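You operate a simulated robot arm through the tools that you are given. There is no shell and no other tool.

You are at the controls of a simulated robot arm. One attempt, no reset.

## Task
Unclamp the glued board and lay it on the bench, off the plate.
Fine: loosen the blue and the orange clamp all the way and swing their arms aside.

The check looks at the end state, three seconds after you hand in, the way a careful person would. Anything else that was tipped, shoved, dropped, spilled or broken makes it a failure.

## Robot
A 7-joint arm with a fingered hand, fixed in place. Base frame: the origin is at the foot of the arm, x ahead of it, y to its left, z up. Lengths are in cm, angles in degrees, forces in N, time in s.
With the tool pointing down near the work surface it reaches from about 36 to 72 cm from the base axis. Its first joint turns from -69.0 to 172.0 degrees. Payload 3.4 kg.
The TCP is the grasp point between the finger pads, 2.5 cm short of the fingertips. In the tool frame z runs along the fingers and y along their closing line. Largest opening 8.8 cm; the body of the gripper starts 2.9 cm behind the TCP. The gripper is a hand of 4 fingers: y runs from the thumb to the fingers, the wrist lies at [-1.3, -9.7, -16.2] in the tool frame, and closing takes about 1.5 s.
Orientation is told as [roll, pitch, yaw] about the base's x, y, z axes, in that order, counted from this pose: with the fingers straight down and the wrist toward the robot, the tool's x, y and z point along [0, 1, 0], [1, 0, 0] and [0, 0, -1] of the base frame.

## Interface
- The arm moves only by the tool move_arm. Its argument "rows" is a list of rows, each a list of 6 numbers: the shift along the tool's x, y, z in units of 150 mm (1.0 is 150 mm), then the turn, a rotation vector about the tool's x, y, z in units of 45 degrees (1.0 is 45 degrees). In form: [[dx, dy, dz, wx, wy, wz], ...]. A call has 1 to 20 rows; each row is the pose to reach, as a shift and turn from the pose commanded when the call began, along the tool's axes at that moment. "jaw" is the opening, from 0 (shut) to 1 (fully open), set as the call begins (left out, the last holds). A call with a number of a shift or a turn outside -1 to 1 is refused whole. A row lasts 0.2 s, in which the tool goes at most 5 cm and 8.6 degrees; a call with a longer step from one row to the next is refused whole, and so is a gripper value outside its range. Where a pose cannot be reached the arm comes as near as it can. A force on the tool above 50 N (or 10 N above the force at the start of the call, whichever is more), or a blocked arm, ends the call early, and 0.2 s more pass. The fingers move at their own pace (about 10.8 cm/s each) and stop on an object; they squeeze with about 31 N. The grip force told is the motor's: it shows also when the fingers shut on nothing. Time passes only in rows, and 0.2 s behind the last, so rows that repeat a pose let the fingers close. It gives the time, the measured TCP pose, the force on the tool (base axes), the opening and the grip force at its end, in the units of the frame above (readings bear some noise), with the torque about the TCP (base axes, N m) and any sound that the robot's microphone picked up.
- Cameras (640 x 400 px; columns grow to the right, rows downward): "scene" is fixed at [4.01, -64.66, 169.71]; the picture's right is [0.79, -0.61, 0.00], its down [-0.30, -0.39, -0.87] and it looks along [0.53, 0.69, -0.49] (base axes); focal length 332 px, centre (320, 200). "wrist" rides on the gripper at [6.4, -8.3, -9.8] in the tool frame; the picture's right is [-0.62, 0.37, -0.69], its down [-0.71, -0.63, 0.30] and it looks along [-0.32, 0.68, 0.65] (tool axes); focal length 265 px, centre (320, 200). There is no depth. A picture from a camera that has moved, and an enlarged one, comes with that camera's place and axes in the base frame and with its lens. The place of the scene camera against the robot may be out by one fixed shift of up to 1.8 cm in any direction.
- grab_frame(camera): a new picture of that camera. It takes no simulated time.
- slide_trunk(by): slides the trunk up (or, below 0, down) by that many cm; the arm rides with it, the base frame stays. It gives what a move gives, with no picture.
- finger_targets(index, middle, ring, thumb_bend, thumb_turn): sets how far each is bent, from 0 (flat) to 100 (curled in); at 30 the hand is open as for a grip, at 70 the pads meet at the TCP. One left out holds its place. A second passes; each finger stops where it meets its share of the squeeze, and holds until it gets a number again. A gripper value or a shape takes the hand back. It gives what a move gives, with no picture; readings hold the bend of each and the force on the fingers (four entries, about 0 where the hand has none), thumb and palm. thumb_turn goes from beside the hand (0) to across from the fingers (100), as for a grip.
- hand_shape(shape): the hand has 4 fingers and takes this shape, open, in about a second: jaw (thumb against the fingers, like two jaws); tri (thumb and two fingers); tip (a fingertip pinch); poke (one finger out to press); point (the index stretched); flat (the hand flat); cup (the hand cupped); fist (a fist). The gripper value then closes the fingers along that shape, each until it touches; the sizes above hold for jaw. It gives what a move gives, with no picture.
- close_up(camera, box): a new picture of the part [left, top, right, bottom] of that camera's present view, enlarged. It takes no simulated time.
- finish_job(): hands the job in; it is judged then, once.

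Nothing tells you positions but the pictures and the camera data. Unless the task says otherwise, let go and move clear before handing in.

The tools are called after "Call:" as name(argument=value, ...) on one line, values as JSON. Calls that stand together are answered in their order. move_arm: Moves the arm, as the interface text tells. Its arguments: {"type":"object","properties":{"rows":{"type":"array","items":{"type":"array","items":{"type":"number"}}},"jaw":{"type":"number"}},"required":["rows"]} The other tools are called the same way: slide_trunk (by) slides the trunk up or down; hand_shape (shape) gives the hand a shape; finger_targets (index, middle, ring, thumb_bend, thumb_turn) moves the fingers one by one; grab_frame (camera) takes a picture; close_up (camera, box) takes an enlarged picture of a part of a camera's view; finish_job () hands the job in.

At the start:

```text
clock: 0.0
eef_pos: [40.9, 10.53, 139.58]
orientation: [0.0, 0.0, 0.0]
contact_force: [-0.5, 0.5, -0.5]
wrist_torque: [-0.03, -0.01, 0.0]
grip_width: 8.74
finger_force: 0.1
shape: jaw
bend: [30.0, 30.0, 30.0, 30.0, 98.0]
finger forces: [0.1, 0.0, 0.1, 0.0, 0.0, 0.0]
trunk travel left (down, up): [-77.5, 6.5]
```

scene: 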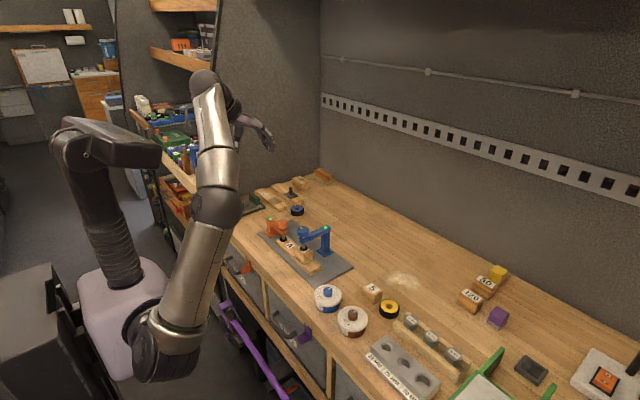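
wrist: 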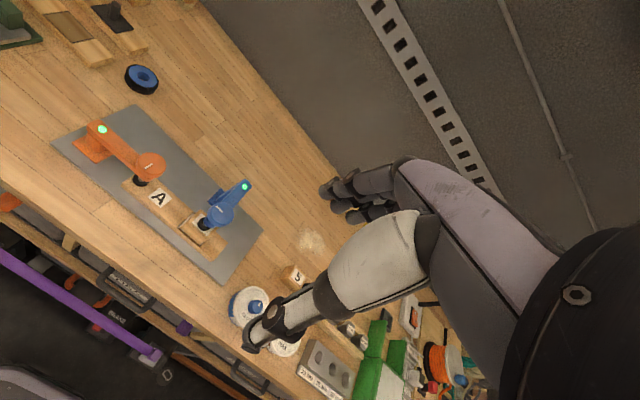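

I see a grey plate on the bench with an orange and a blue clamp holding a wooden board marked A. I'll take enlarged views to understand the clamps.

Call:
close_up(camera="scene", box=[220, 170, 380, 290])

Call:
close_up(camera="wrist", box=[40, 80, 300, 290])

Call:
close_up(camera="scene", box=[250, 205, 350, 280])

```text
3.33 times, centred on (300, 230) of scene
camera zoom: at [4.01, -64.66, 169.71], right [0.79, -0.61, 0.0], down [-0.3, -0.39, -0.87], along [0.53, 0.69, -0.49], focal length 1106 px, centre (387, 100)
```

zoom: 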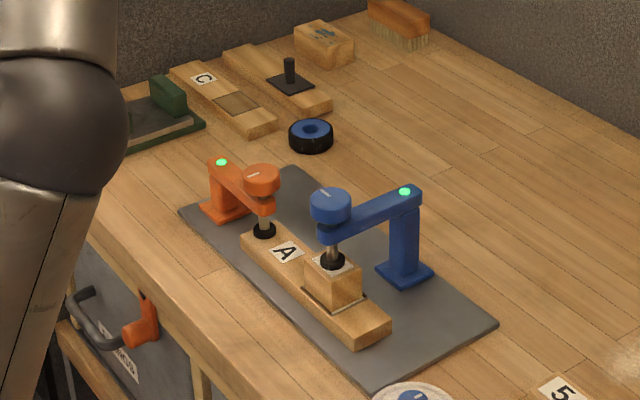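

```text
1.90 times, centred on (170, 185) of wrist
camera zoom: at [32.61, 16.92, 149.53], right [0.37, -0.62, 0.69], down [-0.63, -0.71, -0.3], along [0.68, -0.32, -0.65], focal length 506 px, centre (606, 229)
```

zoom: 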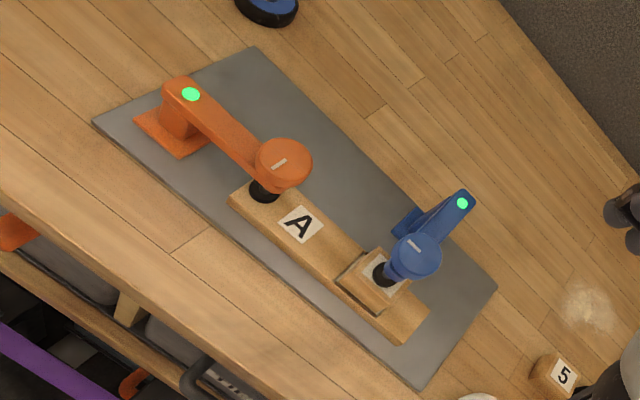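

```text
5.33 times, centred on (300, 242) of scene
camera zoom: at [4.01, -64.66, 169.71], right [0.79, -0.61, 0.0], down [-0.3, -0.39, -0.87], along [0.53, 0.69, -0.49], focal length 1770 px, centre (427, -27)
```

zoom: 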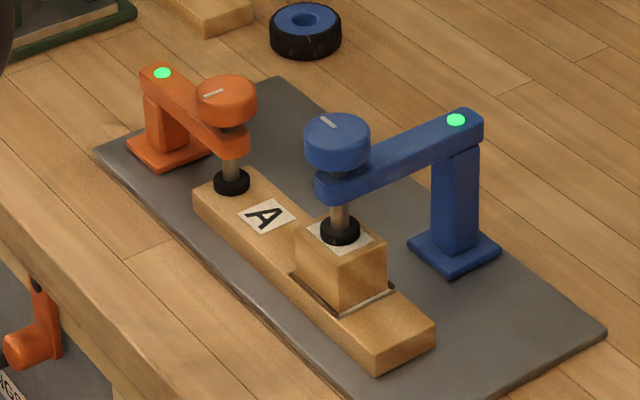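

I place the letter A at about (55, 20, 96), so the bench top is near z = 93. I'll slide the trunk down to bring the arm nearer the work, then look again.

Call:
slide_trunk(by=-15)

Call:
grab_frame(camera="scene")

Call:
grab_frame(camera="wrist")

```text
clock: 1.8
eef_pos: [40.86, 10.6, 124.72]
orientation: [0.0, 0.0, 0.1]
contact_force: [0.3, -0.3, 1.5]
wrist_torque: [-0.01, 0.0, 0.01]
grip_width: 8.76
finger_force: 0.0
shape: jaw
bend: [30.0, 30.0, 30.0, 30.0, 98.0]
finger forces: [0.0, 0.0, 0.0, 0.1, 0.1, 0.0]
trunk travel left (down, up): [-62.5, 21.5]
```

```text
taken
```

scene: 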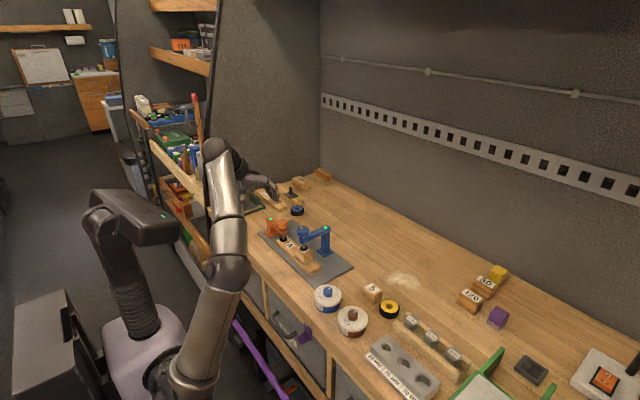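

```text
taken
camera wrist: at [32.6, 16.92, 134.54], right [0.37, -0.62, 0.69], down [-0.63, -0.71, -0.3], along [0.68, -0.32, -0.65], focal length 265 px, centre (320, 200)
```

wrist: 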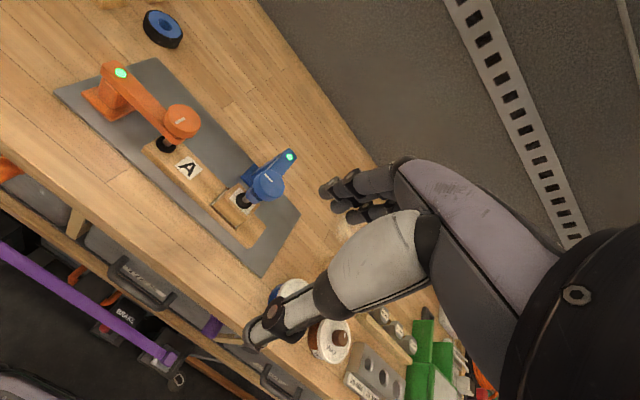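

The second view agrees: A is near (56, 20, 95.5). I'll go lower with the trunk and shift the tool back and left for a closer look at the clamps.

Call:
move_arm(rows=[[0.2, 0, 0, 0, 0, 0], [0.45, -0.1, 0, 0, 0, 0], [0.7, -0.2, 0, 0, 0, 0], [0.9, -0.3, 0, 0, 0, 0], [0.9, -0.3, 0, 0, 0, 0]])

Call:
grab_frame(camera="wrist")

Call:
grab_frame(camera="scene")

```text
clock: 3.1
eef_pos: [37.93, 16.78, 127.23]
orientation: [3.9, 0.1, -2.4]
contact_force: [0.1, -0.2, 1.2]
wrist_torque: [-0.01, -0.02, 0.01]
grip_width: 8.79
finger_force: 0.1
shape: jaw
bend: [30.0, 30.0, 30.0, 30.0, 98.0]
finger forces: [0.0, 0.1, 0.0, 0.1, 0.0, 0.1]
out of reach, approached as far as the arm can: row 3, 4, 5
trunk travel left (down, up): [-62.5, 21.5]
stopped in row 5: the arm was blocked; the commanded pose is now the measured one
```

```text
taken
camera wrist: at [29.94, 22.8, 137.53], right [0.34, -0.68, 0.65], down [-0.66, -0.67, -0.35], along [0.67, -0.3, -0.67], focal length 265 px, centre (320, 200)
```

wrist: 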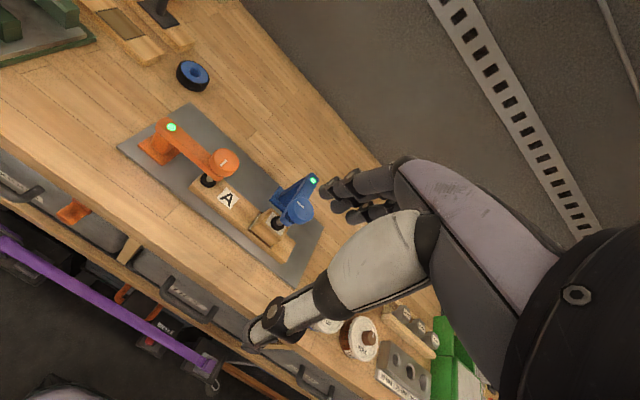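

```text
taken
```

scene: 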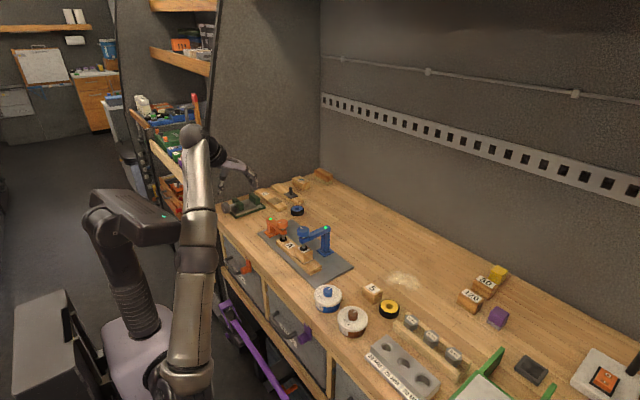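

The arm reached its limit going that way, with too short a radius for this height. I'll level the tool and move down and forward instead.

Call:
move_arm(rows=[[0, 0.1, 0.1, 0, -0.087, -0.053], [0, 0.3, 0.3, 0, -0.087, -0.053], [0, 0.4, 0.55, 0, -0.087, -0.053], [0, 0.4, 0.7, 0, -0.087, -0.053], [0, 0.4, 0.7, 0, -0.087, -0.053]])

Call:
grab_frame(camera="wrist")

Call:
grab_frame(camera="scene")

```text
clock: 4.3
eef_pos: [43.81, 17.77, 116.4]
orientation: [-0.2, -0.1, 0.2]
contact_force: [0.0, -0.4, -0.3]
wrist_torque: [-0.02, 0.0, 0.03]
grip_width: 8.77
finger_force: 0.0
shape: jaw
bend: [30.0, 30.0, 30.0, 30.0, 98.0]
finger forces: [0.1, 0.1, 0.0, 0.0, 0.0, 0.0]
trunk travel left (down, up): [-62.5, 21.5]
```

```text
taken
camera wrist: at [35.49, 23.97, 126.22], right [0.37, -0.62, 0.7], down [-0.63, -0.72, -0.3], along [0.69, -0.32, -0.65], focal length 265 px, centre (320, 200)
```

wrist: 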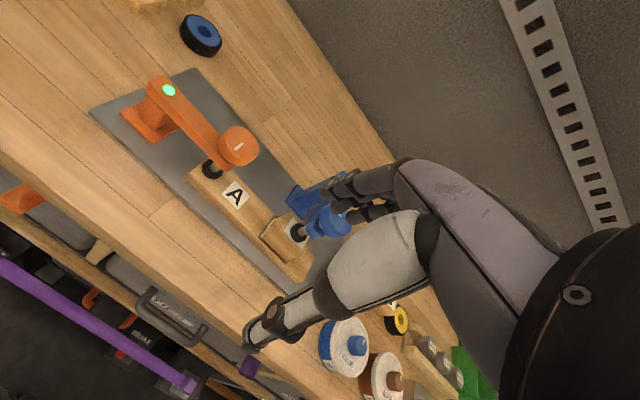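

```text
taken
```

scene: 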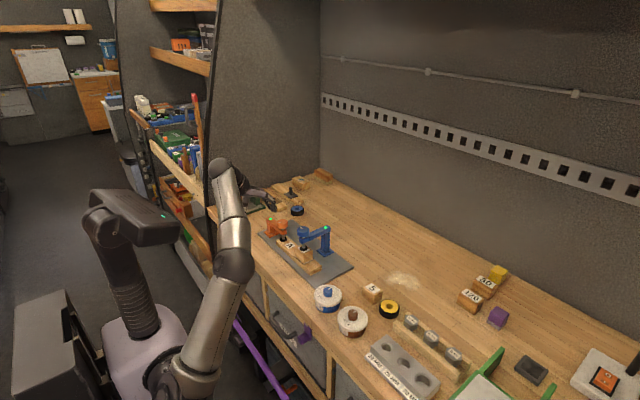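

I'm above and left of the clamps now. I'll enlarge this view to fix positions.

Call:
close_up(camera="wrist", box=[80, 50, 360, 290])

Call:
move_arm(rows=[[0.2, 0, 0, 0, 0, 0], [0.4, 0, 0, 0, 0, 0], [0.6, 0.0, 0.0, 0, 0, 0], [0.6, 0, 0, 0, 0, 0]])

Call:
close_up(camera="wrist", box=[80, 50, 360, 290])

Call:
grab_frame(camera="wrist")

```text
1.67 times, centred on (220, 170) of wrist
camera zoom: at [35.49, 23.97, 126.22], right [0.37, -0.62, 0.7], down [-0.63, -0.72, -0.3], along [0.69, -0.32, -0.65], focal length 442 px, centre (487, 250)
```

zoom: 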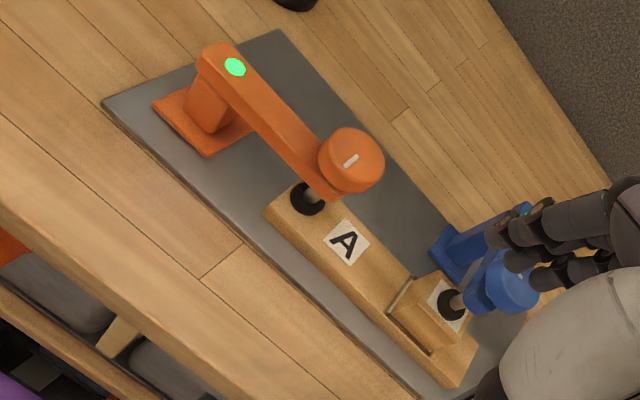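

```text
clock: 5.5
eef_pos: [46.48, 18.33, 119.22]
orientation: [4.4, 0.2, -3.9]
contact_force: [0.1, -0.8, -0.8]
wrist_torque: [-0.01, 0.01, 0.01]
grip_width: 8.75
finger_force: 0.0
shape: jaw
bend: [30.0, 30.0, 30.0, 30.0, 98.0]
finger forces: [0.1, 0.0, 0.0, 0.0, 0.0, 0.0]
out of reach, approached as far as the arm can: row 2, 3, 4
trunk travel left (down, up): [-62.5, 21.5]
stopped in row 4: the arm was blocked; the commanded pose is now the measured one
```

```text
1.67 times, centred on (220, 170) of wrist
camera zoom: at [38.65, 24.48, 129.59], right [0.33, -0.7, 0.64], down [-0.68, -0.65, -0.36], along [0.66, -0.32, -0.68], focal length 442 px, centre (487, 250)
```

zoom: 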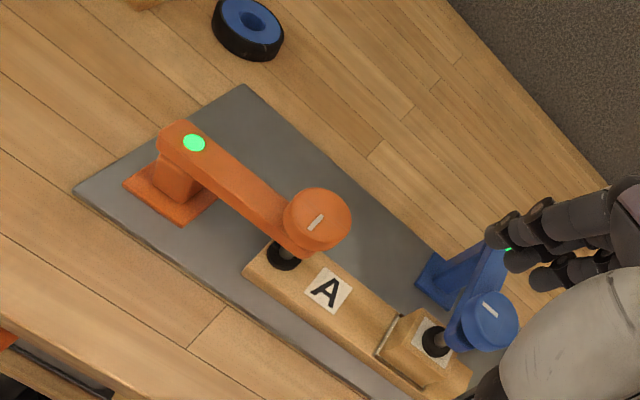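

```text
taken
camera wrist: at [38.65, 24.48, 129.59], right [0.33, -0.7, 0.64], down [-0.68, -0.65, -0.36], along [0.66, -0.32, -0.68], focal length 265 px, centre (320, 200)
```

wrist: 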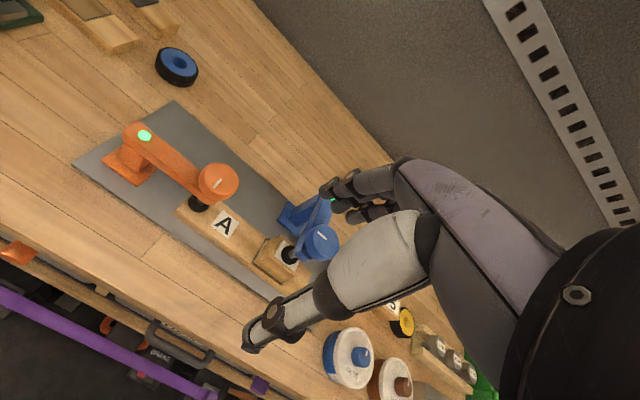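

Triangulation gives the orange knob top near (55.4, 24.5, 103.5) with its pivot at (56, 33), and the blue knob top near (56.4, 11.3, 106.7) with its pivot at (66, 11). The board runs along y from about 4 to 26 at x ≈ 55.7. I'll level the tool and go lower and forward to test the reach.

Call:
move_arm(rows=[[0, 0.1, 0.2, 0, -0.098, -0.087], [0, 0.3, 0.4, 0, -0.098, -0.087], [0, 0.4, 0.47, 0, -0.098, -0.087], [0, 0.4, 0.47, 0, -0.098, -0.087]])

Call:
move_arm(rows=[[0.2, 0, 0, 0, 0, 0], [0.35, 0, 0, 0, 0, 0], [0.35, 0.0, 0.0, 0, 0, 0]])

Call:
grab_frame(camera="scene")

Call:
grab_frame(camera="wrist")

```text
clock: 6.5
eef_pos: [52.3, 18.76, 111.91]
orientation: [-0.2, -0.1, 0.5]
contact_force: [-1.0, -0.1, -0.6]
wrist_torque: [-0.02, -0.01, -0.01]
grip_width: 8.78
finger_force: 0.1
shape: jaw
bend: [30.0, 30.0, 30.0, 30.0, 98.0]
finger forces: [0.0, 0.0, 0.1, 0.0, 0.1, 0.0]
trunk travel left (down, up): [-62.5, 21.5]
```

```text
clock: 7.5
eef_pos: [53.78, 17.86, 112.36]
orientation: [1.6, 0.5, -2.1]
contact_force: [0.3, 0.2, -0.1]
wrist_torque: [0.0, 0.0, 0.02]
grip_width: 8.79
finger_force: 0.0
shape: jaw
bend: [30.0, 30.0, 30.0, 30.0, 98.0]
finger forces: [0.0, 0.0, 0.0, 0.0, 0.0, 0.1]
out of reach, approached as far as the arm can: row 1, 2, 3
trunk travel left (down, up): [-62.5, 21.5]
stopped in row 3: the arm was blocked; the commanded pose is now the measured one
```

```text
taken
```

scene: 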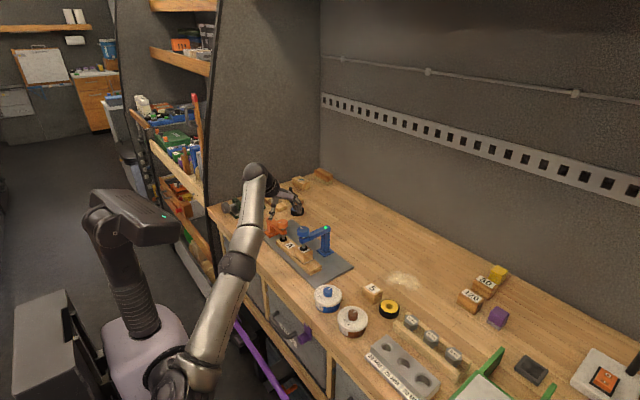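

```text
taken
camera wrist: at [45.79, 24.3, 122.42], right [0.35, -0.65, 0.67], down [-0.66, -0.68, -0.32], along [0.66, -0.33, -0.67], focal length 265 px, centre (320, 200)
```

wrist: 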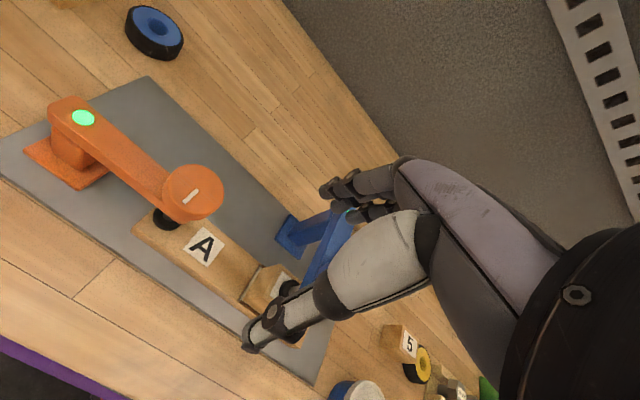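

The arm looks stretched because the shoulder sits well below the tool, so I lowered the trunk the wrong way. I'll raise it fully and reach down with the arm instead.

Call:
slide_trunk(by=21)

Call:
move_arm(rows=[[0, -0.05, 0.25, 0, -0.035, -0.047], [0, -0.1, 0.55, 0, -0.035, -0.047], [0, -0.1, 0.85, 0, -0.035, -0.047], [0, -0.1, 1.0, 0, -0.035, -0.047], [0, -0.1, 1.0, 0, -0.035, -0.047]])

Call:
grab_frame(camera="scene")

Call:
grab_frame(camera="wrist")

```text
clock: 9.8
eef_pos: [53.75, 17.83, 133.41]
orientation: [1.5, 0.5, -2.1]
contact_force: [-0.3, 0.9, -0.5]
wrist_torque: [0.01, -0.01, 0.03]
grip_width: 8.8
finger_force: 0.1
shape: jaw
bend: [30.0, 30.0, 30.0, 30.0, 98.0]
finger forces: [0.1, 0.1, 0.0, 0.1, 0.1, 0.0]
trunk travel left (down, up): [-83.5, 0.5]
```

```text
clock: 11.0
eef_pos: [51.85, 18.62, 118.38]
orientation: [-0.2, 0.4, 0.4]
contact_force: [-0.4, -0.7, 0.9]
wrist_torque: [-0.01, 0.0, -0.01]
grip_width: 8.77
finger_force: 0.0
shape: jaw
bend: [30.0, 30.0, 30.0, 30.0, 98.0]
finger forces: [0.0, 0.0, 0.1, 0.1, 0.0, 0.0]
trunk travel left (down, up): [-83.5, 0.5]
```

```text
taken
```

scene: 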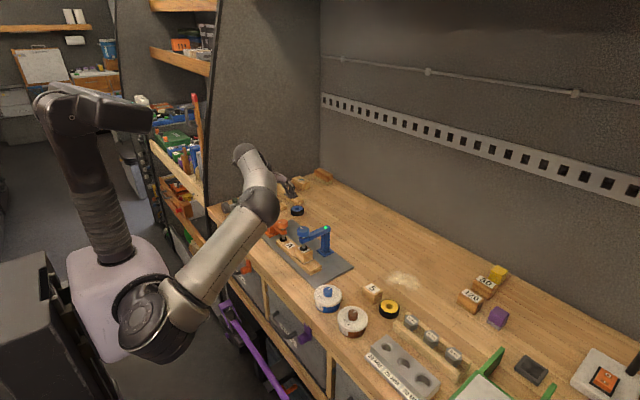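

```text
taken
camera wrist: at [43.59, 24.95, 128.24], right [0.38, -0.61, 0.69], down [-0.63, -0.72, -0.3], along [0.68, -0.32, -0.66], focal length 265 px, centre (320, 200)
```

wrist: 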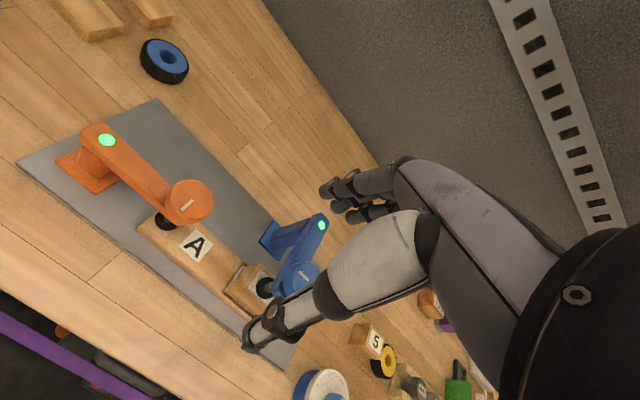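

The elbow is now bent with room to spare. I'll test going left, over toward the orange clamp.

Call:
move_arm(rows=[[0.15, 0, 0, 0, 0, 0], [0.35, 0, 0, 0, 0, 0], [0.5, 0.0, 0.0, 0, 0, 0], [0.5, 0.0, 0.0, 0, 0, 0]])

Call:
grab_frame(camera="wrist")

```text
clock: 12.0
eef_pos: [51.82, 24.91, 118.34]
orientation: [-0.3, 0.4, 0.3]
contact_force: [-0.1, 0.8, -0.4]
wrist_torque: [-0.01, -0.06, 0.03]
grip_width: 8.78
finger_force: 0.0
shape: jaw
bend: [30.0, 30.0, 30.0, 30.0, 98.0]
finger forces: [0.1, 0.0, 0.0, 0.0, 0.1, 0.0]
out of reach, approached as far as the arm can: row 3, 4
trunk travel left (down, up): [-83.5, 0.5]
```

```text
taken
camera wrist: at [43.61, 31.24, 128.23], right [0.38, -0.62, 0.69], down [-0.63, -0.72, -0.3], along [0.68, -0.32, -0.66], focal length 265 px, centre (320, 200)
```

wrist: 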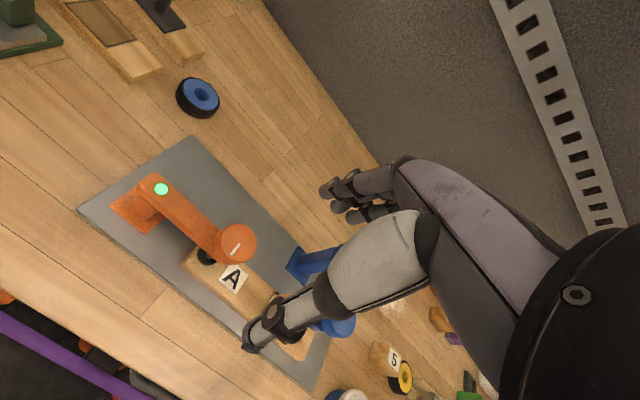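

It reaches y ≈ 25 at this height, and lower should be better. I'll move over the orange knob, staying just above it.

Call:
move_arm(rows=[[-0.11, 0.1, 0.1, 0, 0, 0], [-0.11, 0.24, 0.3, 0, 0, 0], [-0.11, 0.24, 0.5, 0, 0, 0], [-0.11, 0.24, 0.66, 0, 0, 0], [-0.11, 0.24, 0.66, 0, 0, 0]])

Call:
grab_frame(camera="wrist")

Call:
close_up(camera="scene", box=[200, 130, 360, 290])

```text
clock: 13.2
eef_pos: [55.59, 23.22, 108.35]
orientation: [-0.2, 0.3, 0.3]
contact_force: [0.7, 0.2, -0.2]
wrist_torque: [0.0, 0.02, -0.01]
grip_width: 8.77
finger_force: 0.0
shape: jaw
bend: [30.0, 30.0, 30.0, 30.0, 98.0]
finger forces: [0.0, 0.0, 0.0, 0.1, 0.0, 0.0]
trunk travel left (down, up): [-83.5, 0.5]
```

```text
taken
camera wrist: at [47.29, 29.58, 118.25], right [0.38, -0.62, 0.69], down [-0.63, -0.72, -0.3], along [0.68, -0.32, -0.66], focal length 265 px, centre (320, 200)
```

wrist: 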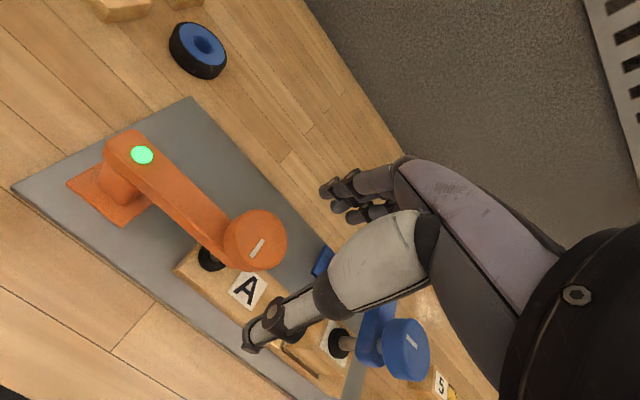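

```text
2.50 times, centred on (280, 210) of scene
camera zoom: at [4.01, -64.66, 169.71], right [0.79, -0.61, 0.0], down [-0.3, -0.39, -0.87], along [0.53, 0.69, -0.49], focal length 830 px, centre (420, 175)
```

zoom: 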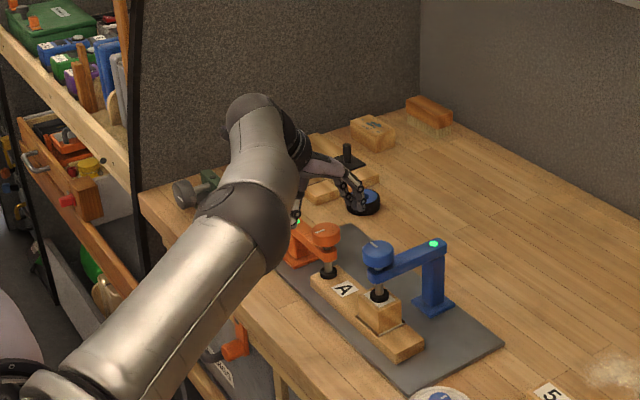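

The hand is just above the orange knob, which I now place at (55.6, 24.9, 103.5). I'll centre on it and test how far the hand can turn in yaw here, first counter-clockwise.

Call:
move_arm(rows=[[0.11, 0, 0, 0, 0, 0], [0.11, 0, 0, 0, 0, -0.18], [0.11, 0, 0, 0, 0, -0.36], [0.11, 0, 0, 0, 0, -0.54], [0.11, 0, 0, 0, 0, -0.72], [0.11, 0, 0, 0, 0, -0.9], [0.11, 0, 0, 0, 0, -1.0], [0.11, 0, 0, 0, 0, -1.0]])

Call:
move_arm(rows=[[0, 0, 0, 0, 0, -0.18], [0, 0, 0, 0, 0, -0.36], [0, 0, 0, 0, 0, -0.54], [0, 0, 0, 0, 0, -0.72], [0, 0, 0, 0, 0, -0.9], [0, 0, 0, 0, 0, -1.0], [0, 0, 0, 0, 0, -1.0]])

Call:
grab_frame(camera="scene")

Call:
grab_frame(camera="wrist")

```text
clock: 15.0
eef_pos: [55.39, 24.95, 108.31]
orientation: [0.1, 0.3, 45.4]
contact_force: [-0.8, 0.1, -0.6]
wrist_torque: [0.04, -0.01, 0.0]
grip_width: 8.76
finger_force: 0.1
shape: jaw
bend: [30.0, 30.0, 30.0, 30.0, 98.0]
finger forces: [0.0, 0.0, 0.0, 0.1, 0.1, 0.0]
out of reach, approached as far as the arm can: row 1
trunk travel left (down, up): [-83.5, 0.5]
```

```text
clock: 16.6
eef_pos: [53.9, 25.6, 109.36]
orientation: [-12.8, -10.4, 64.9]
contact_force: [-0.2, 0.4, -0.3]
wrist_torque: [0.0, -0.02, 0.0]
grip_width: 8.78
finger_force: 0.1
shape: jaw
bend: [30.0, 30.0, 30.0, 30.0, 98.0]
finger forces: [0.0, 0.0, 0.1, 0.0, 0.1, 0.0]
out of reach, approached as far as the arm can: row 2, 3, 4, 5, 6, 7
trunk travel left (down, up): [-83.5, 0.5]
```

```text
taken
```

scene: 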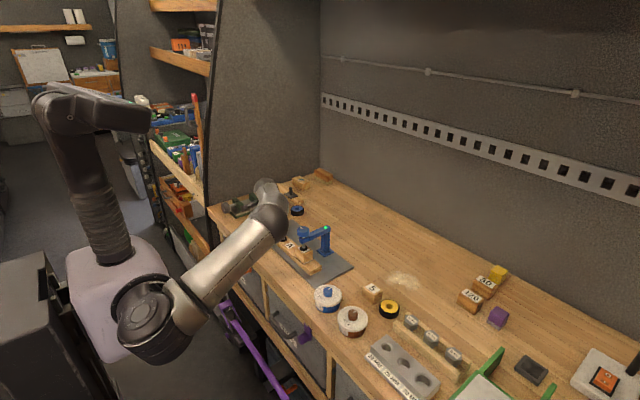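

```text
taken
camera wrist: at [42.14, 20.45, 115.84], right [0.5, 0.01, 0.87], down [0.44, -0.86, -0.25], along [0.75, 0.5, -0.43], focal length 265 px, centre (320, 200)
```

wrist: 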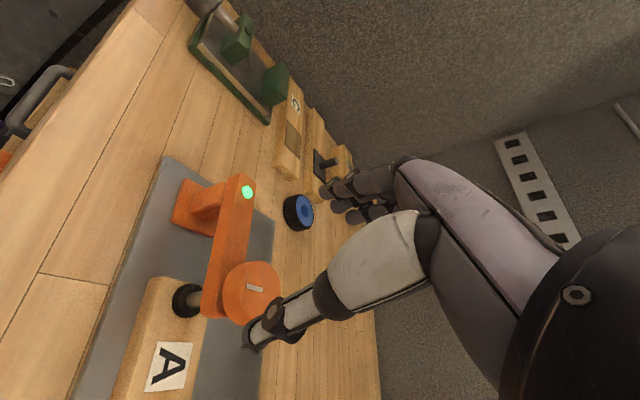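

Around the orange knob the hand turns freely from about yaw 0 to 52°, so I can turn the knob about 45° per stroke. I'll go back to low yaw over the knob.

Call:
move_arm(rows=[[0, 0, 0, 0, 0, 0.18], [0, 0, 0, 0, 0, 0.36], [0, 0, 0, 0, 0, 0.54], [0, 0, 0, 0, 0, 0.72], [0, 0, 0, 0, 0, 0.9], [0, 0, 0, 0, 0, 1.0], [0, 0, 0, 0, 0, 1.0]])

Call:
move_arm(rows=[[0, 0, 0, 0, 0, 0.18], [0, 0, 0, 0, 0, 0.36], [0, 0, 0, 0, 0, 0.54], [0, 0, 0, 0, 0, 0.72], [0, 0, 0, 0, 0, 0.9], [0, 0, 0, 0, 0, 0.93], [0, 0, 0, 0, 0, 0.93]])

Call:
close_up(camera="wrist", box=[180, 150, 420, 370])

Call:
close_up(camera="scene", box=[240, 170, 340, 270])

```text
clock: 18.2
eef_pos: [53.98, 25.57, 109.05]
orientation: [-1.6, -16.1, 18.9]
contact_force: [0.0, 0.6, -0.1]
wrist_torque: [-0.02, 0.02, 0.02]
grip_width: 8.78
finger_force: 0.1
shape: jaw
bend: [30.0, 30.0, 30.0, 30.0, 98.0]
finger forces: [0.1, 0.0, 0.0, 0.0, 0.2, 0.0]
trunk travel left (down, up): [-83.5, 0.5]
```

```text
clock: 19.8
eef_pos: [54.01, 23.6, 108.85]
orientation: [9.8, -12.9, -24.4]
contact_force: [-0.1, -0.1, 0.3]
wrist_torque: [-0.01, -0.01, 0.01]
grip_width: 8.78
finger_force: 0.0
shape: jaw
bend: [30.0, 30.0, 30.0, 30.0, 98.0]
finger forces: [0.1, 0.0, 0.0, 0.0, 0.0, 0.0]
out of reach, approached as far as the arm can: row 5, 6, 7
trunk travel left (down, up): [-83.5, 0.5]
```

```text
1.82 times, centred on (300, 260) of wrist
camera zoom: at [46.38, 32.12, 117.57], right [-0.09, -0.76, 0.64], down [-0.74, -0.38, -0.55], along [0.66, -0.53, -0.53], focal length 483 px, centre (356, 91)
```

zoom: 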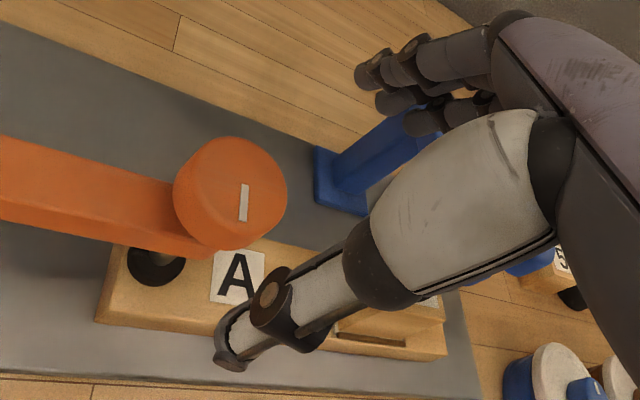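

```text
4.00 times, centred on (290, 220) of scene
camera zoom: at [4.01, -64.66, 169.71], right [0.79, -0.61, 0.0], down [-0.3, -0.39, -0.87], along [0.53, 0.69, -0.49], focal length 1327 px, centre (440, 120)
```

zoom: 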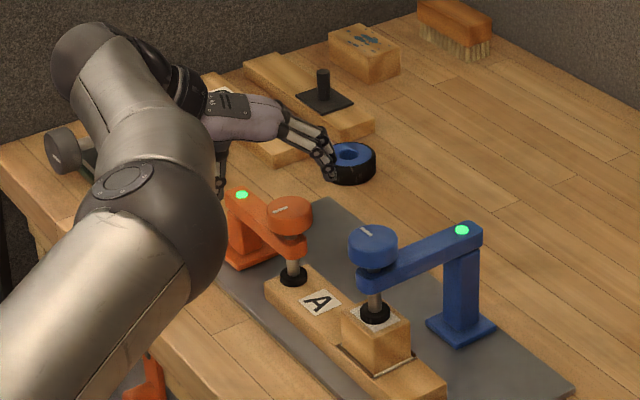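

The tool kept a tilt from the out-of-reach move. I'll bring it level over the knob at a small yaw.

Call:
move_arm(rows=[[0, 0, 0, 0.07, -0.03, -0.11], [0.03, 0.01, 0.0, 0.14, -0.06, -0.22], [0.06, 0.03, 0.03, 0.2, -0.09, -0.34], [0.098, 0.051, 0.067, 0.27, -0.12, -0.45], [0.098, 0.051, 0.067, 0.336, -0.151, -0.562], [0.098, 0.051, 0.067, 0.336, -0.151, -0.562]])

Call:
close_up(camera="wrist", box=[180, 150, 420, 370])

```text
clock: 21.2
eef_pos: [55.35, 24.82, 108.44]
orientation: [-0.2, 0.2, 2.3]
contact_force: [0.7, 0.5, -0.4]
wrist_torque: [0.0, 0.02, 0.0]
grip_width: 8.78
finger_force: 0.1
shape: jaw
bend: [30.0, 30.0, 30.0, 30.0, 98.0]
finger forces: [0.0, 0.1, 0.1, 0.0, 0.0, 0.0]
trunk travel left (down, up): [-83.5, 0.5]
```

```text
1.82 times, centred on (300, 260) of wrist
camera zoom: at [46.98, 30.85, 118.25], right [0.4, -0.6, 0.69], down [-0.6, -0.74, -0.3], along [0.69, -0.3, -0.66], focal length 483 px, centre (356, 91)
```

zoom: 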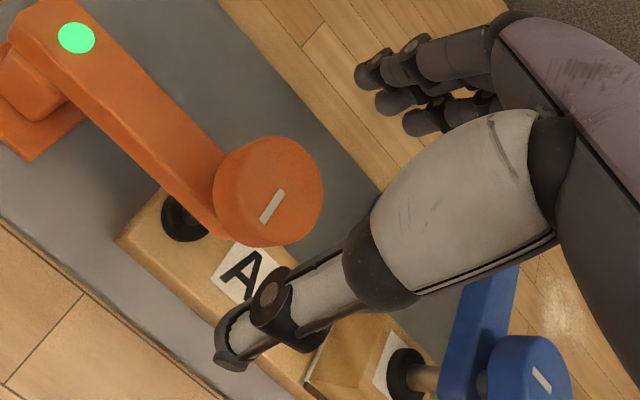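

The tool is level and centred over the orange knob. I'll descend so the fingertips straddle it.

Call:
move_arm(rows=[[0, 0.012, 0.1, 0, 0, 0], [0, 0.012, 0.2, 0, 0, 0], [0, 0.012, 0.3, 0, 0, 0], [0, 0.012, 0.31, 0, 0, 0]])

Call:
grab_frame(camera="wrist")

Call:
close_up(camera="scene", box=[240, 190, 340, 270])

```text
clock: 22.2
eef_pos: [55.63, 24.78, 103.7]
orientation: [-0.2, 0.2, 2.4]
contact_force: [1.1, 0.5, -0.1]
wrist_torque: [0.0, 0.01, -0.01]
grip_width: 8.79
finger_force: 0.0
shape: jaw
bend: [30.0, 30.0, 30.0, 30.0, 98.0]
finger forces: [0.1, 0.0, 0.0, 0.1, 0.1, 0.0]
trunk travel left (down, up): [-83.5, 0.5]
```

```text
taken
camera wrist: at [47.06, 30.83, 113.61], right [0.39, -0.6, 0.69], down [-0.6, -0.74, -0.3], along [0.69, -0.3, -0.65], focal length 265 px, centre (320, 200)
```

wrist: 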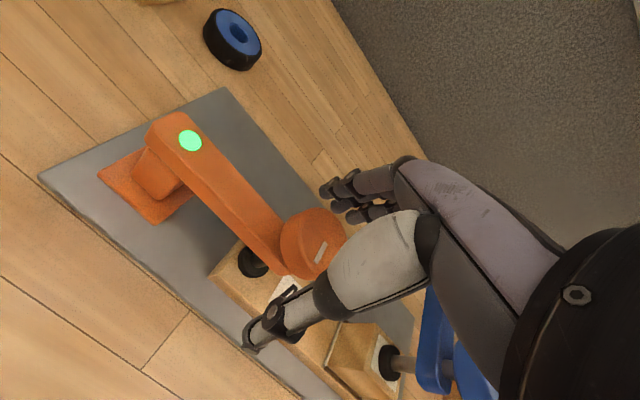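

```text
5.00 times, centred on (290, 230) of scene
camera zoom: at [4.01, -64.66, 169.71], right [0.79, -0.61, 0.0], down [-0.3, -0.39, -0.87], along [0.53, 0.69, -0.49], focal length 1659 px, centre (470, 50)
```

zoom: 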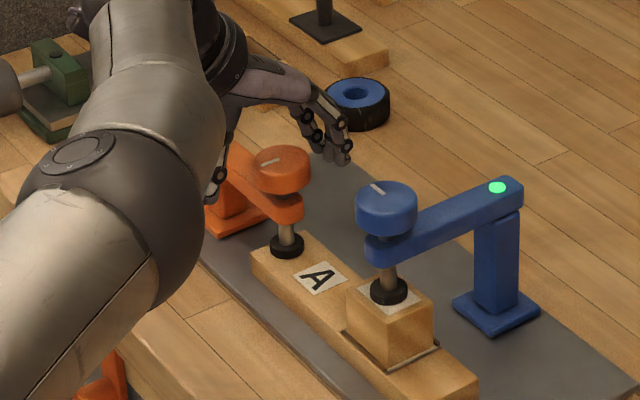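

The thumb and fingers straddle the knob symmetrically. I'll close on it.

Call:
move_arm(rows=[[0, 0, 0, 0, 0, 0], [0, 0, 0, 0, 0, 0], [0, 0, 0, 0, 0, 0], [0, 0, 0, 0, 0, 0], [0, 0, 0, 0, 0, 0], [0, 0, 0, 0, 0, 0]], jaw=0.0)

Call:
grab_frame(camera="wrist")

Call:
close_up(camera="scene", box=[240, 190, 340, 270])

```text
clock: 23.6
eef_pos: [55.48, 24.75, 103.78]
orientation: [-0.1, 0.2, 2.3]
contact_force: [-1.1, 0.3, -2.1]
wrist_torque: [0.02, 0.04, -0.01]
grip_width: 3.33
finger_force: 30.7
shape: jaw
bend: [74.0, 40.0, 44.0, 74.0, 100.0]
finger forces: [14.6, 8.6, 2.4, 0.0, 27.2, 0.0]
trunk travel left (down, up): [-83.5, 0.5]
```

```text
taken
camera wrist: at [47.04, 30.85, 113.61], right [0.39, -0.6, 0.69], down [-0.6, -0.74, -0.3], along [0.69, -0.3, -0.66], focal length 265 px, centre (320, 200)
```

wrist: 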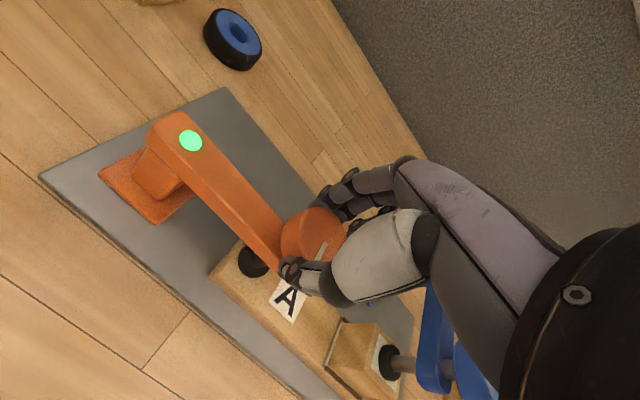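

```text
5.00 times, centred on (290, 230) of scene
camera zoom: at [4.01, -64.66, 169.71], right [0.79, -0.61, 0.0], down [-0.3, -0.39, -0.87], along [0.53, 0.69, -0.49], focal length 1659 px, centre (470, 50)
```

zoom: 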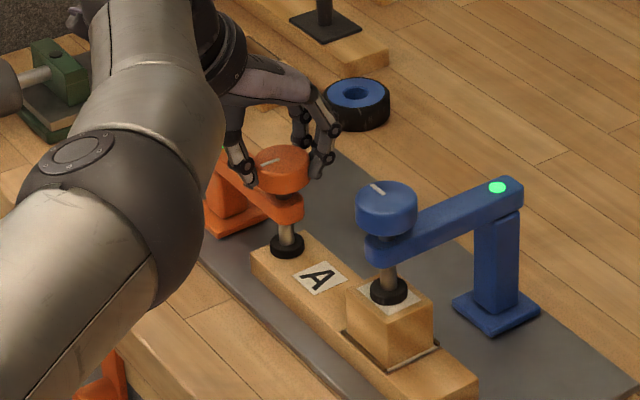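

The hand holds the knob. I'll turn counter-clockwise 45° and watch the mark.

Call:
move_arm(rows=[[0, 0, 0, 0, 0, -0.17], [0, 0, 0, 0, 0, -0.34], [0, 0, 0, 0, 0, -0.51], [0, 0, 0, 0, 0, -0.68], [0, 0, 0, 0, 0, -0.85], [0, 0, 0, 0, 0, -1.0], [0, 0, 0, 0, 0, -1.0]])

Call:
close_up(camera="scene", box=[240, 190, 340, 270])

Call:
grab_frame(camera="wrist")

```text
clock: 25.2
eef_pos: [55.54, 24.32, 104.07]
orientation: [0.1, 0.0, 47.3]
contact_force: [-4.6, -13.1, -3.2]
wrist_torque: [-0.25, 0.07, -0.13]
grip_width: 2.9
finger_force: 30.3
shape: jaw
bend: [74.0, 43.0, 45.0, 74.0, 100.0]
finger forces: [10.5, 6.9, 2.2, 0.0, 30.6, 0.0]
trunk travel left (down, up): [-83.5, 0.5]
```

```text
5.00 times, centred on (290, 230) of scene
camera zoom: at [4.01, -64.66, 169.71], right [0.79, -0.61, 0.0], down [-0.3, -0.39, -0.87], along [0.53, 0.69, -0.49], focal length 1659 px, centre (470, 50)
```

zoom: 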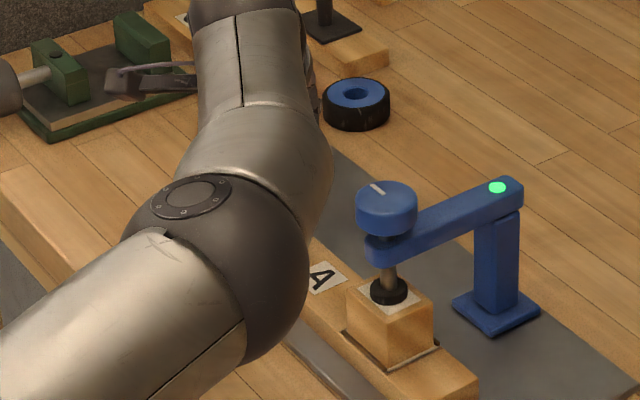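

```text
taken
camera wrist: at [45.24, 22.59, 113.76], right [0.71, -0.15, 0.69], down [0.1, -0.95, -0.3], along [0.7, 0.28, -0.66], focal length 265 px, centre (320, 200)
```

wrist: 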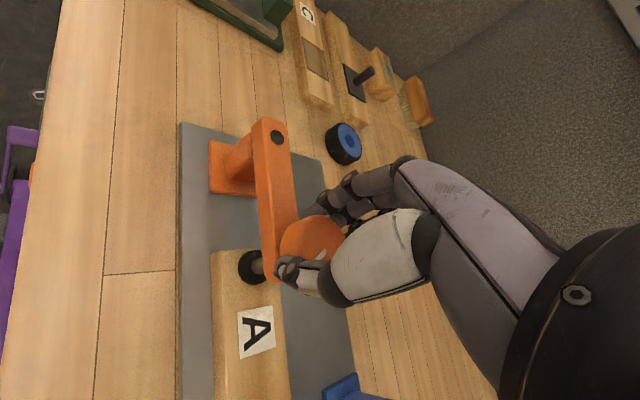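

The orange clamp's green light went out after that turn, so counter-clockwise loosens it. I'll release, turn back and check the knob.

Call:
move_arm(rows=[[0, 0, 0, 0, 0, 0], [0, 0, 0, 0, 0, 0], [0, 0, 0, 0, 0, 0], [0, 0, 0, 0, 0, 0.17], [0, 0, 0, 0, 0, 0.34], [0, 0, 0, 0, 0, 0.51], [0, 0, 0, 0, 0, 0.68], [0, 0, 0, 0, 0, 0.85], [0, 0, 0, 0, 0, 1.0], [0, 0, 0, 0, 0, 1.0]], jaw=1.0)

Call:
close_up(camera="scene", box=[240, 190, 340, 270])

Call:
grab_frame(camera="wrist")

```text
clock: 27.4
eef_pos: [55.65, 24.75, 103.84]
orientation: [-0.2, 0.2, 2.2]
contact_force: [0.0, -0.7, 0.6]
wrist_torque: [-0.02, 0.0, -0.02]
grip_width: 8.75
finger_force: 0.1
shape: jaw
bend: [30.0, 30.0, 30.0, 30.0, 98.0]
finger forces: [0.0, 0.1, 0.0, 0.0, 0.1, 0.1]
trunk travel left (down, up): [-83.5, 0.5]
```

```text
5.00 times, centred on (290, 230) of scene
camera zoom: at [4.01, -64.66, 169.71], right [0.79, -0.61, 0.0], down [-0.3, -0.39, -0.87], along [0.53, 0.69, -0.49], focal length 1659 px, centre (470, 50)
```

zoom: 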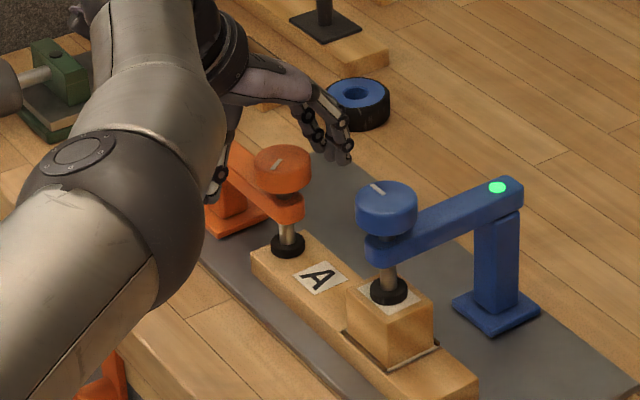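

```text
taken
camera wrist: at [47.14, 30.8, 113.69], right [0.39, -0.6, 0.69], down [-0.6, -0.74, -0.3], along [0.69, -0.3, -0.66], focal length 265 px, centre (320, 200)
```

wrist: 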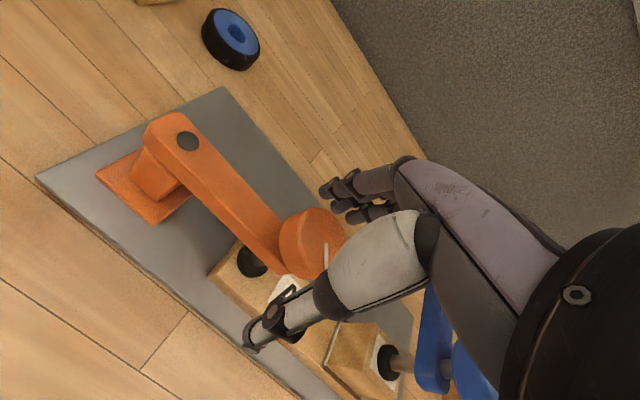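

The mark followed the hand by about 40°. I'll repeat the stroke twice and look.

Call:
move_arm(rows=[[0, 0, 0, 0, 0, 0], [0, 0, 0, 0, 0, 0], [0, 0, 0, 0, 0, 0], [0, 0, 0, 0, 0, 0], [0, 0, 0, 0, 0, 0], [0, 0, 0, 0, 0, 0], [0, 0, 0, 0, 0, -0.17], [0, 0, 0, 0, 0, -0.34], [0, 0, 0, 0, 0, -0.51], [0, 0, 0, 0, 0, -0.68], [0, 0, 0, 0, 0, -0.85], [0, 0, 0, 0, 0, -1.0], [0, 0, 0, 0, 0, -1.0]], jaw=0.0)

Call:
move_arm(rows=[[0, 0, 0, 0, 0, 0], [0, 0, 0, 0, 0, 0], [0, 0, 0, 0, 0, 0], [0, 0, 0, 0, 0, 0.17], [0, 0, 0, 0, 0, 0.34], [0, 0, 0, 0, 0, 0.51], [0, 0, 0, 0, 0, 0.68], [0, 0, 0, 0, 0, 0.85], [0, 0, 0, 0, 0, 1.0], [0, 0, 0, 0, 0, 1.0]], jaw=1.0)

Call:
close_up(camera="scene", box=[240, 190, 340, 270])

Call:
move_arm(rows=[[0, 0, 0, 0, 0, 0], [0, 0, 0, 0, 0, 0], [0, 0, 0, 0, 0, 0], [0, 0, 0, 0, 0, 0], [0, 0, 0, 0, 0, 0], [0, 0, 0, 0, 0, 0], [0, 0, 0, 0, 0, -0.17], [0, 0, 0, 0, 0, -0.34], [0, 0, 0, 0, 0, -0.51], [0, 0, 0, 0, 0, -0.68], [0, 0, 0, 0, 0, -0.85], [0, 0, 0, 0, 0, -1.0], [0, 0, 0, 0, 0, -1.0]], jaw=0.0)

Call:
move_arm(rows=[[0, 0, 0, 0, 0, 0], [0, 0, 0, 0, 0, 0], [0, 0, 0, 0, 0, 0], [0, 0, 0, 0, 0, 0.17], [0, 0, 0, 0, 0, 0.34], [0, 0, 0, 0, 0, 0.51], [0, 0, 0, 0, 0, 0.68], [0, 0, 0, 0, 0, 0.85], [0, 0, 0, 0, 0, 1.0], [0, 0, 0, 0, 0, 1.0]], jaw=1.0)

Call:
close_up(camera="scene", box=[240, 190, 340, 270])

Call:
grab_frame(camera="wrist")

```text
clock: 30.2
eef_pos: [55.67, 24.23, 103.85]
orientation: [0.2, 0.0, 47.3]
contact_force: [-0.1, -16.9, 3.9]
wrist_torque: [-0.29, -0.01, -0.23]
grip_width: 3.18
finger_force: 30.7
shape: jaw
bend: [74.0, 42.0, 44.0, 75.0, 100.0]
finger forces: [11.1, 8.7, 3.9, 0.0, 32.4, 0.0]
trunk travel left (down, up): [-83.5, 0.5]
```

```text
clock: 32.4
eef_pos: [55.6, 24.63, 103.83]
orientation: [-0.1, 0.1, 2.0]
contact_force: [-0.4, 0.1, 0.8]
wrist_torque: [0.02, -0.01, 0.02]
grip_width: 8.74
finger_force: 0.0
shape: jaw
bend: [30.0, 30.0, 30.0, 30.0, 98.0]
finger forces: [0.1, 0.0, 0.0, 0.0, 0.0, 0.1]
trunk travel left (down, up): [-83.5, 0.5]
```

```text
5.00 times, centred on (290, 230) of scene
camera zoom: at [4.01, -64.66, 169.71], right [0.79, -0.61, 0.0], down [-0.3, -0.39, -0.87], along [0.53, 0.69, -0.49], focal length 1659 px, centre (470, 50)
```

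zoom: 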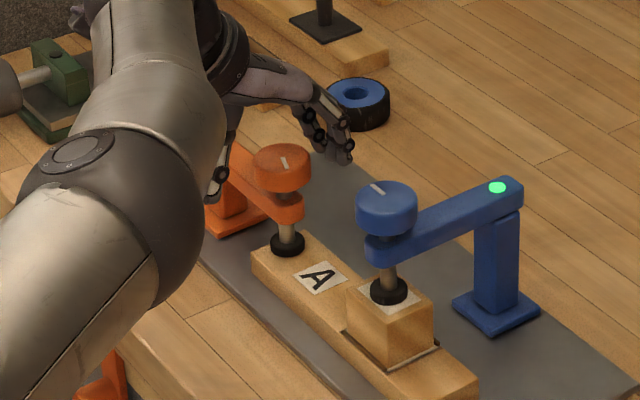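

```text
clock: 35.2
eef_pos: [55.62, 24.21, 103.93]
orientation: [0.1, -0.1, 47.3]
contact_force: [-0.4, -18.0, 4.7]
wrist_torque: [-0.39, -0.03, -0.27]
grip_width: 3.2
finger_force: 31.0
shape: jaw
bend: [74.0, 42.0, 45.0, 74.0, 100.0]
finger forces: [11.6, 8.0, 3.5, 0.0, 34.0, 0.0]
trunk travel left (down, up): [-83.5, 0.5]
```

```text
clock: 37.4
eef_pos: [55.54, 24.72, 103.81]
orientation: [-0.2, 0.3, 2.1]
contact_force: [-0.2, -0.1, 0.3]
wrist_torque: [-0.01, 0.02, 0.01]
grip_width: 8.75
finger_force: 0.1
shape: jaw
bend: [30.0, 30.0, 30.0, 30.0, 98.0]
finger forces: [0.1, 0.0, 0.0, 0.0, 0.1, 0.1]
trunk travel left (down, up): [-83.5, 0.5]
```

```text
5.00 times, centred on (290, 230) of scene
camera zoom: at [4.01, -64.66, 169.71], right [0.79, -0.61, 0.0], down [-0.3, -0.39, -0.87], along [0.53, 0.69, -0.49], focal length 1659 px, centre (470, 50)
```

zoom: 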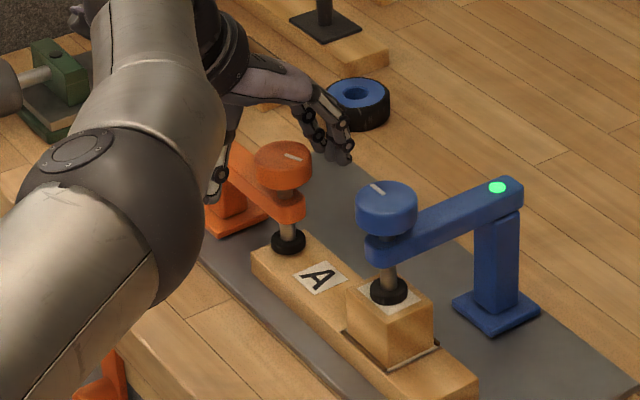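

```text
taken
camera wrist: at [47.16, 30.76, 113.69], right [0.39, -0.6, 0.69], down [-0.6, -0.74, -0.3], along [0.69, -0.3, -0.65], focal length 265 px, centre (320, 200)
```

wrist: 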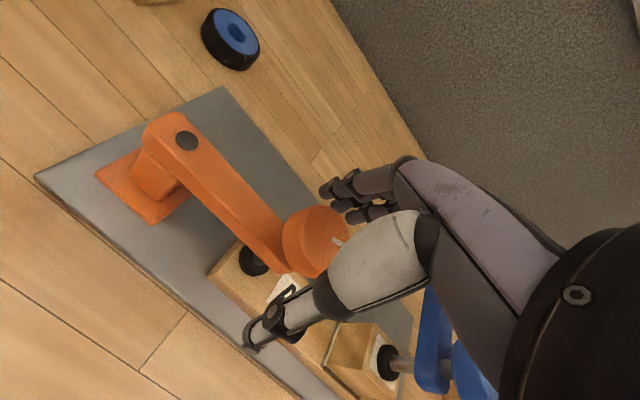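

Each stroke turns the knob about 40° and the pad is starting to lift off the board. I'll continue, adding a small sideways compensation to lower the side force.

Call:
move_arm(rows=[[0, 0, 0, 0, 0, 0], [0, 0, 0, 0, 0, 0], [0, 0, 0, 0, 0, 0], [0, 0, 0, 0, 0, 0], [0, 0, 0, 0, 0, 0], [0, 0, 0, 0, 0, 0], [-0.01, 0, 0, 0, 0, -0.17], [-0.02, 0, 0, 0, 0, -0.34], [-0.03, 0, 0, 0, 0, -0.51], [-0.04, 0, 0, 0, 0, -0.68], [-0.05, 0, 0, 0, 0, -0.85], [-0.05, 0, 0, 0, 0, -1.0], [-0.05, 0, 0, 0, 0, -1.0]], jaw=0.0)

Call:
move_arm(rows=[[0, 0, 0, 0, 0, 0], [0, 0, 0, 0, 0, 0], [0, 0, 0, 0, 0, 0], [0.007, 0.007, 0, 0, 0, 0.17], [0.014, 0.014, 0, 0, 0, 0.34], [0.021, 0.021, 0, 0, 0, 0.51], [0.028, 0.028, 0, 0, 0, 0.68], [0.035, 0.035, 0, 0, 0, 0.85], [0.035, 0.035, 0, 0, 0, 1.0], [0.035, 0.035, 0, 0, 0, 1.0]], jaw=1.0)

Call:
close_up(camera="scene", box=[240, 190, 340, 270])

```text
clock: 40.2
eef_pos: [55.66, 23.87, 103.82]
orientation: [0.1, 0.2, 47.4]
contact_force: [0.6, -3.5, 7.0]
wrist_torque: [0.0, -0.08, -0.04]
grip_width: 3.38
finger_force: 31.2
shape: jaw
bend: [74.0, 41.0, 45.0, 75.0, 100.0]
finger forces: [16.5, 9.6, 2.2, 0.0, 29.0, 0.0]
trunk travel left (down, up): [-83.5, 0.5]
```

```text
clock: 42.4
eef_pos: [55.79, 24.82, 103.71]
orientation: [-0.2, 0.2, 2.2]
contact_force: [0.3, 0.6, 0.3]
wrist_torque: [-0.02, -0.01, 0.01]
grip_width: 8.75
finger_force: 0.1
shape: jaw
bend: [30.0, 30.0, 30.0, 30.0, 98.0]
finger forces: [0.0, 0.1, 0.0, 0.1, 0.0, 0.1]
trunk travel left (down, up): [-83.5, 0.5]
```

```text
5.00 times, centred on (290, 230) of scene
camera zoom: at [4.01, -64.66, 169.71], right [0.79, -0.61, 0.0], down [-0.3, -0.39, -0.87], along [0.53, 0.69, -0.49], focal length 1659 px, centre (470, 50)
```

zoom: 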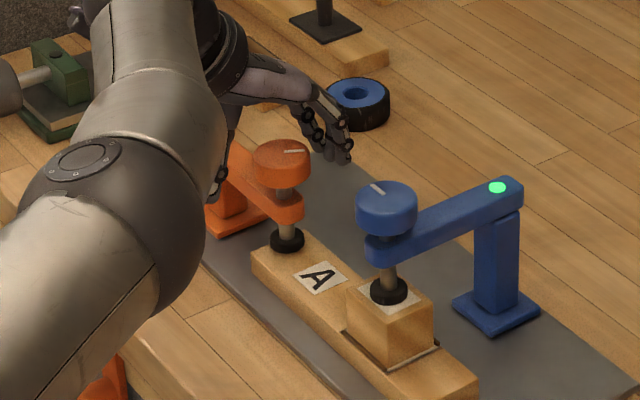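

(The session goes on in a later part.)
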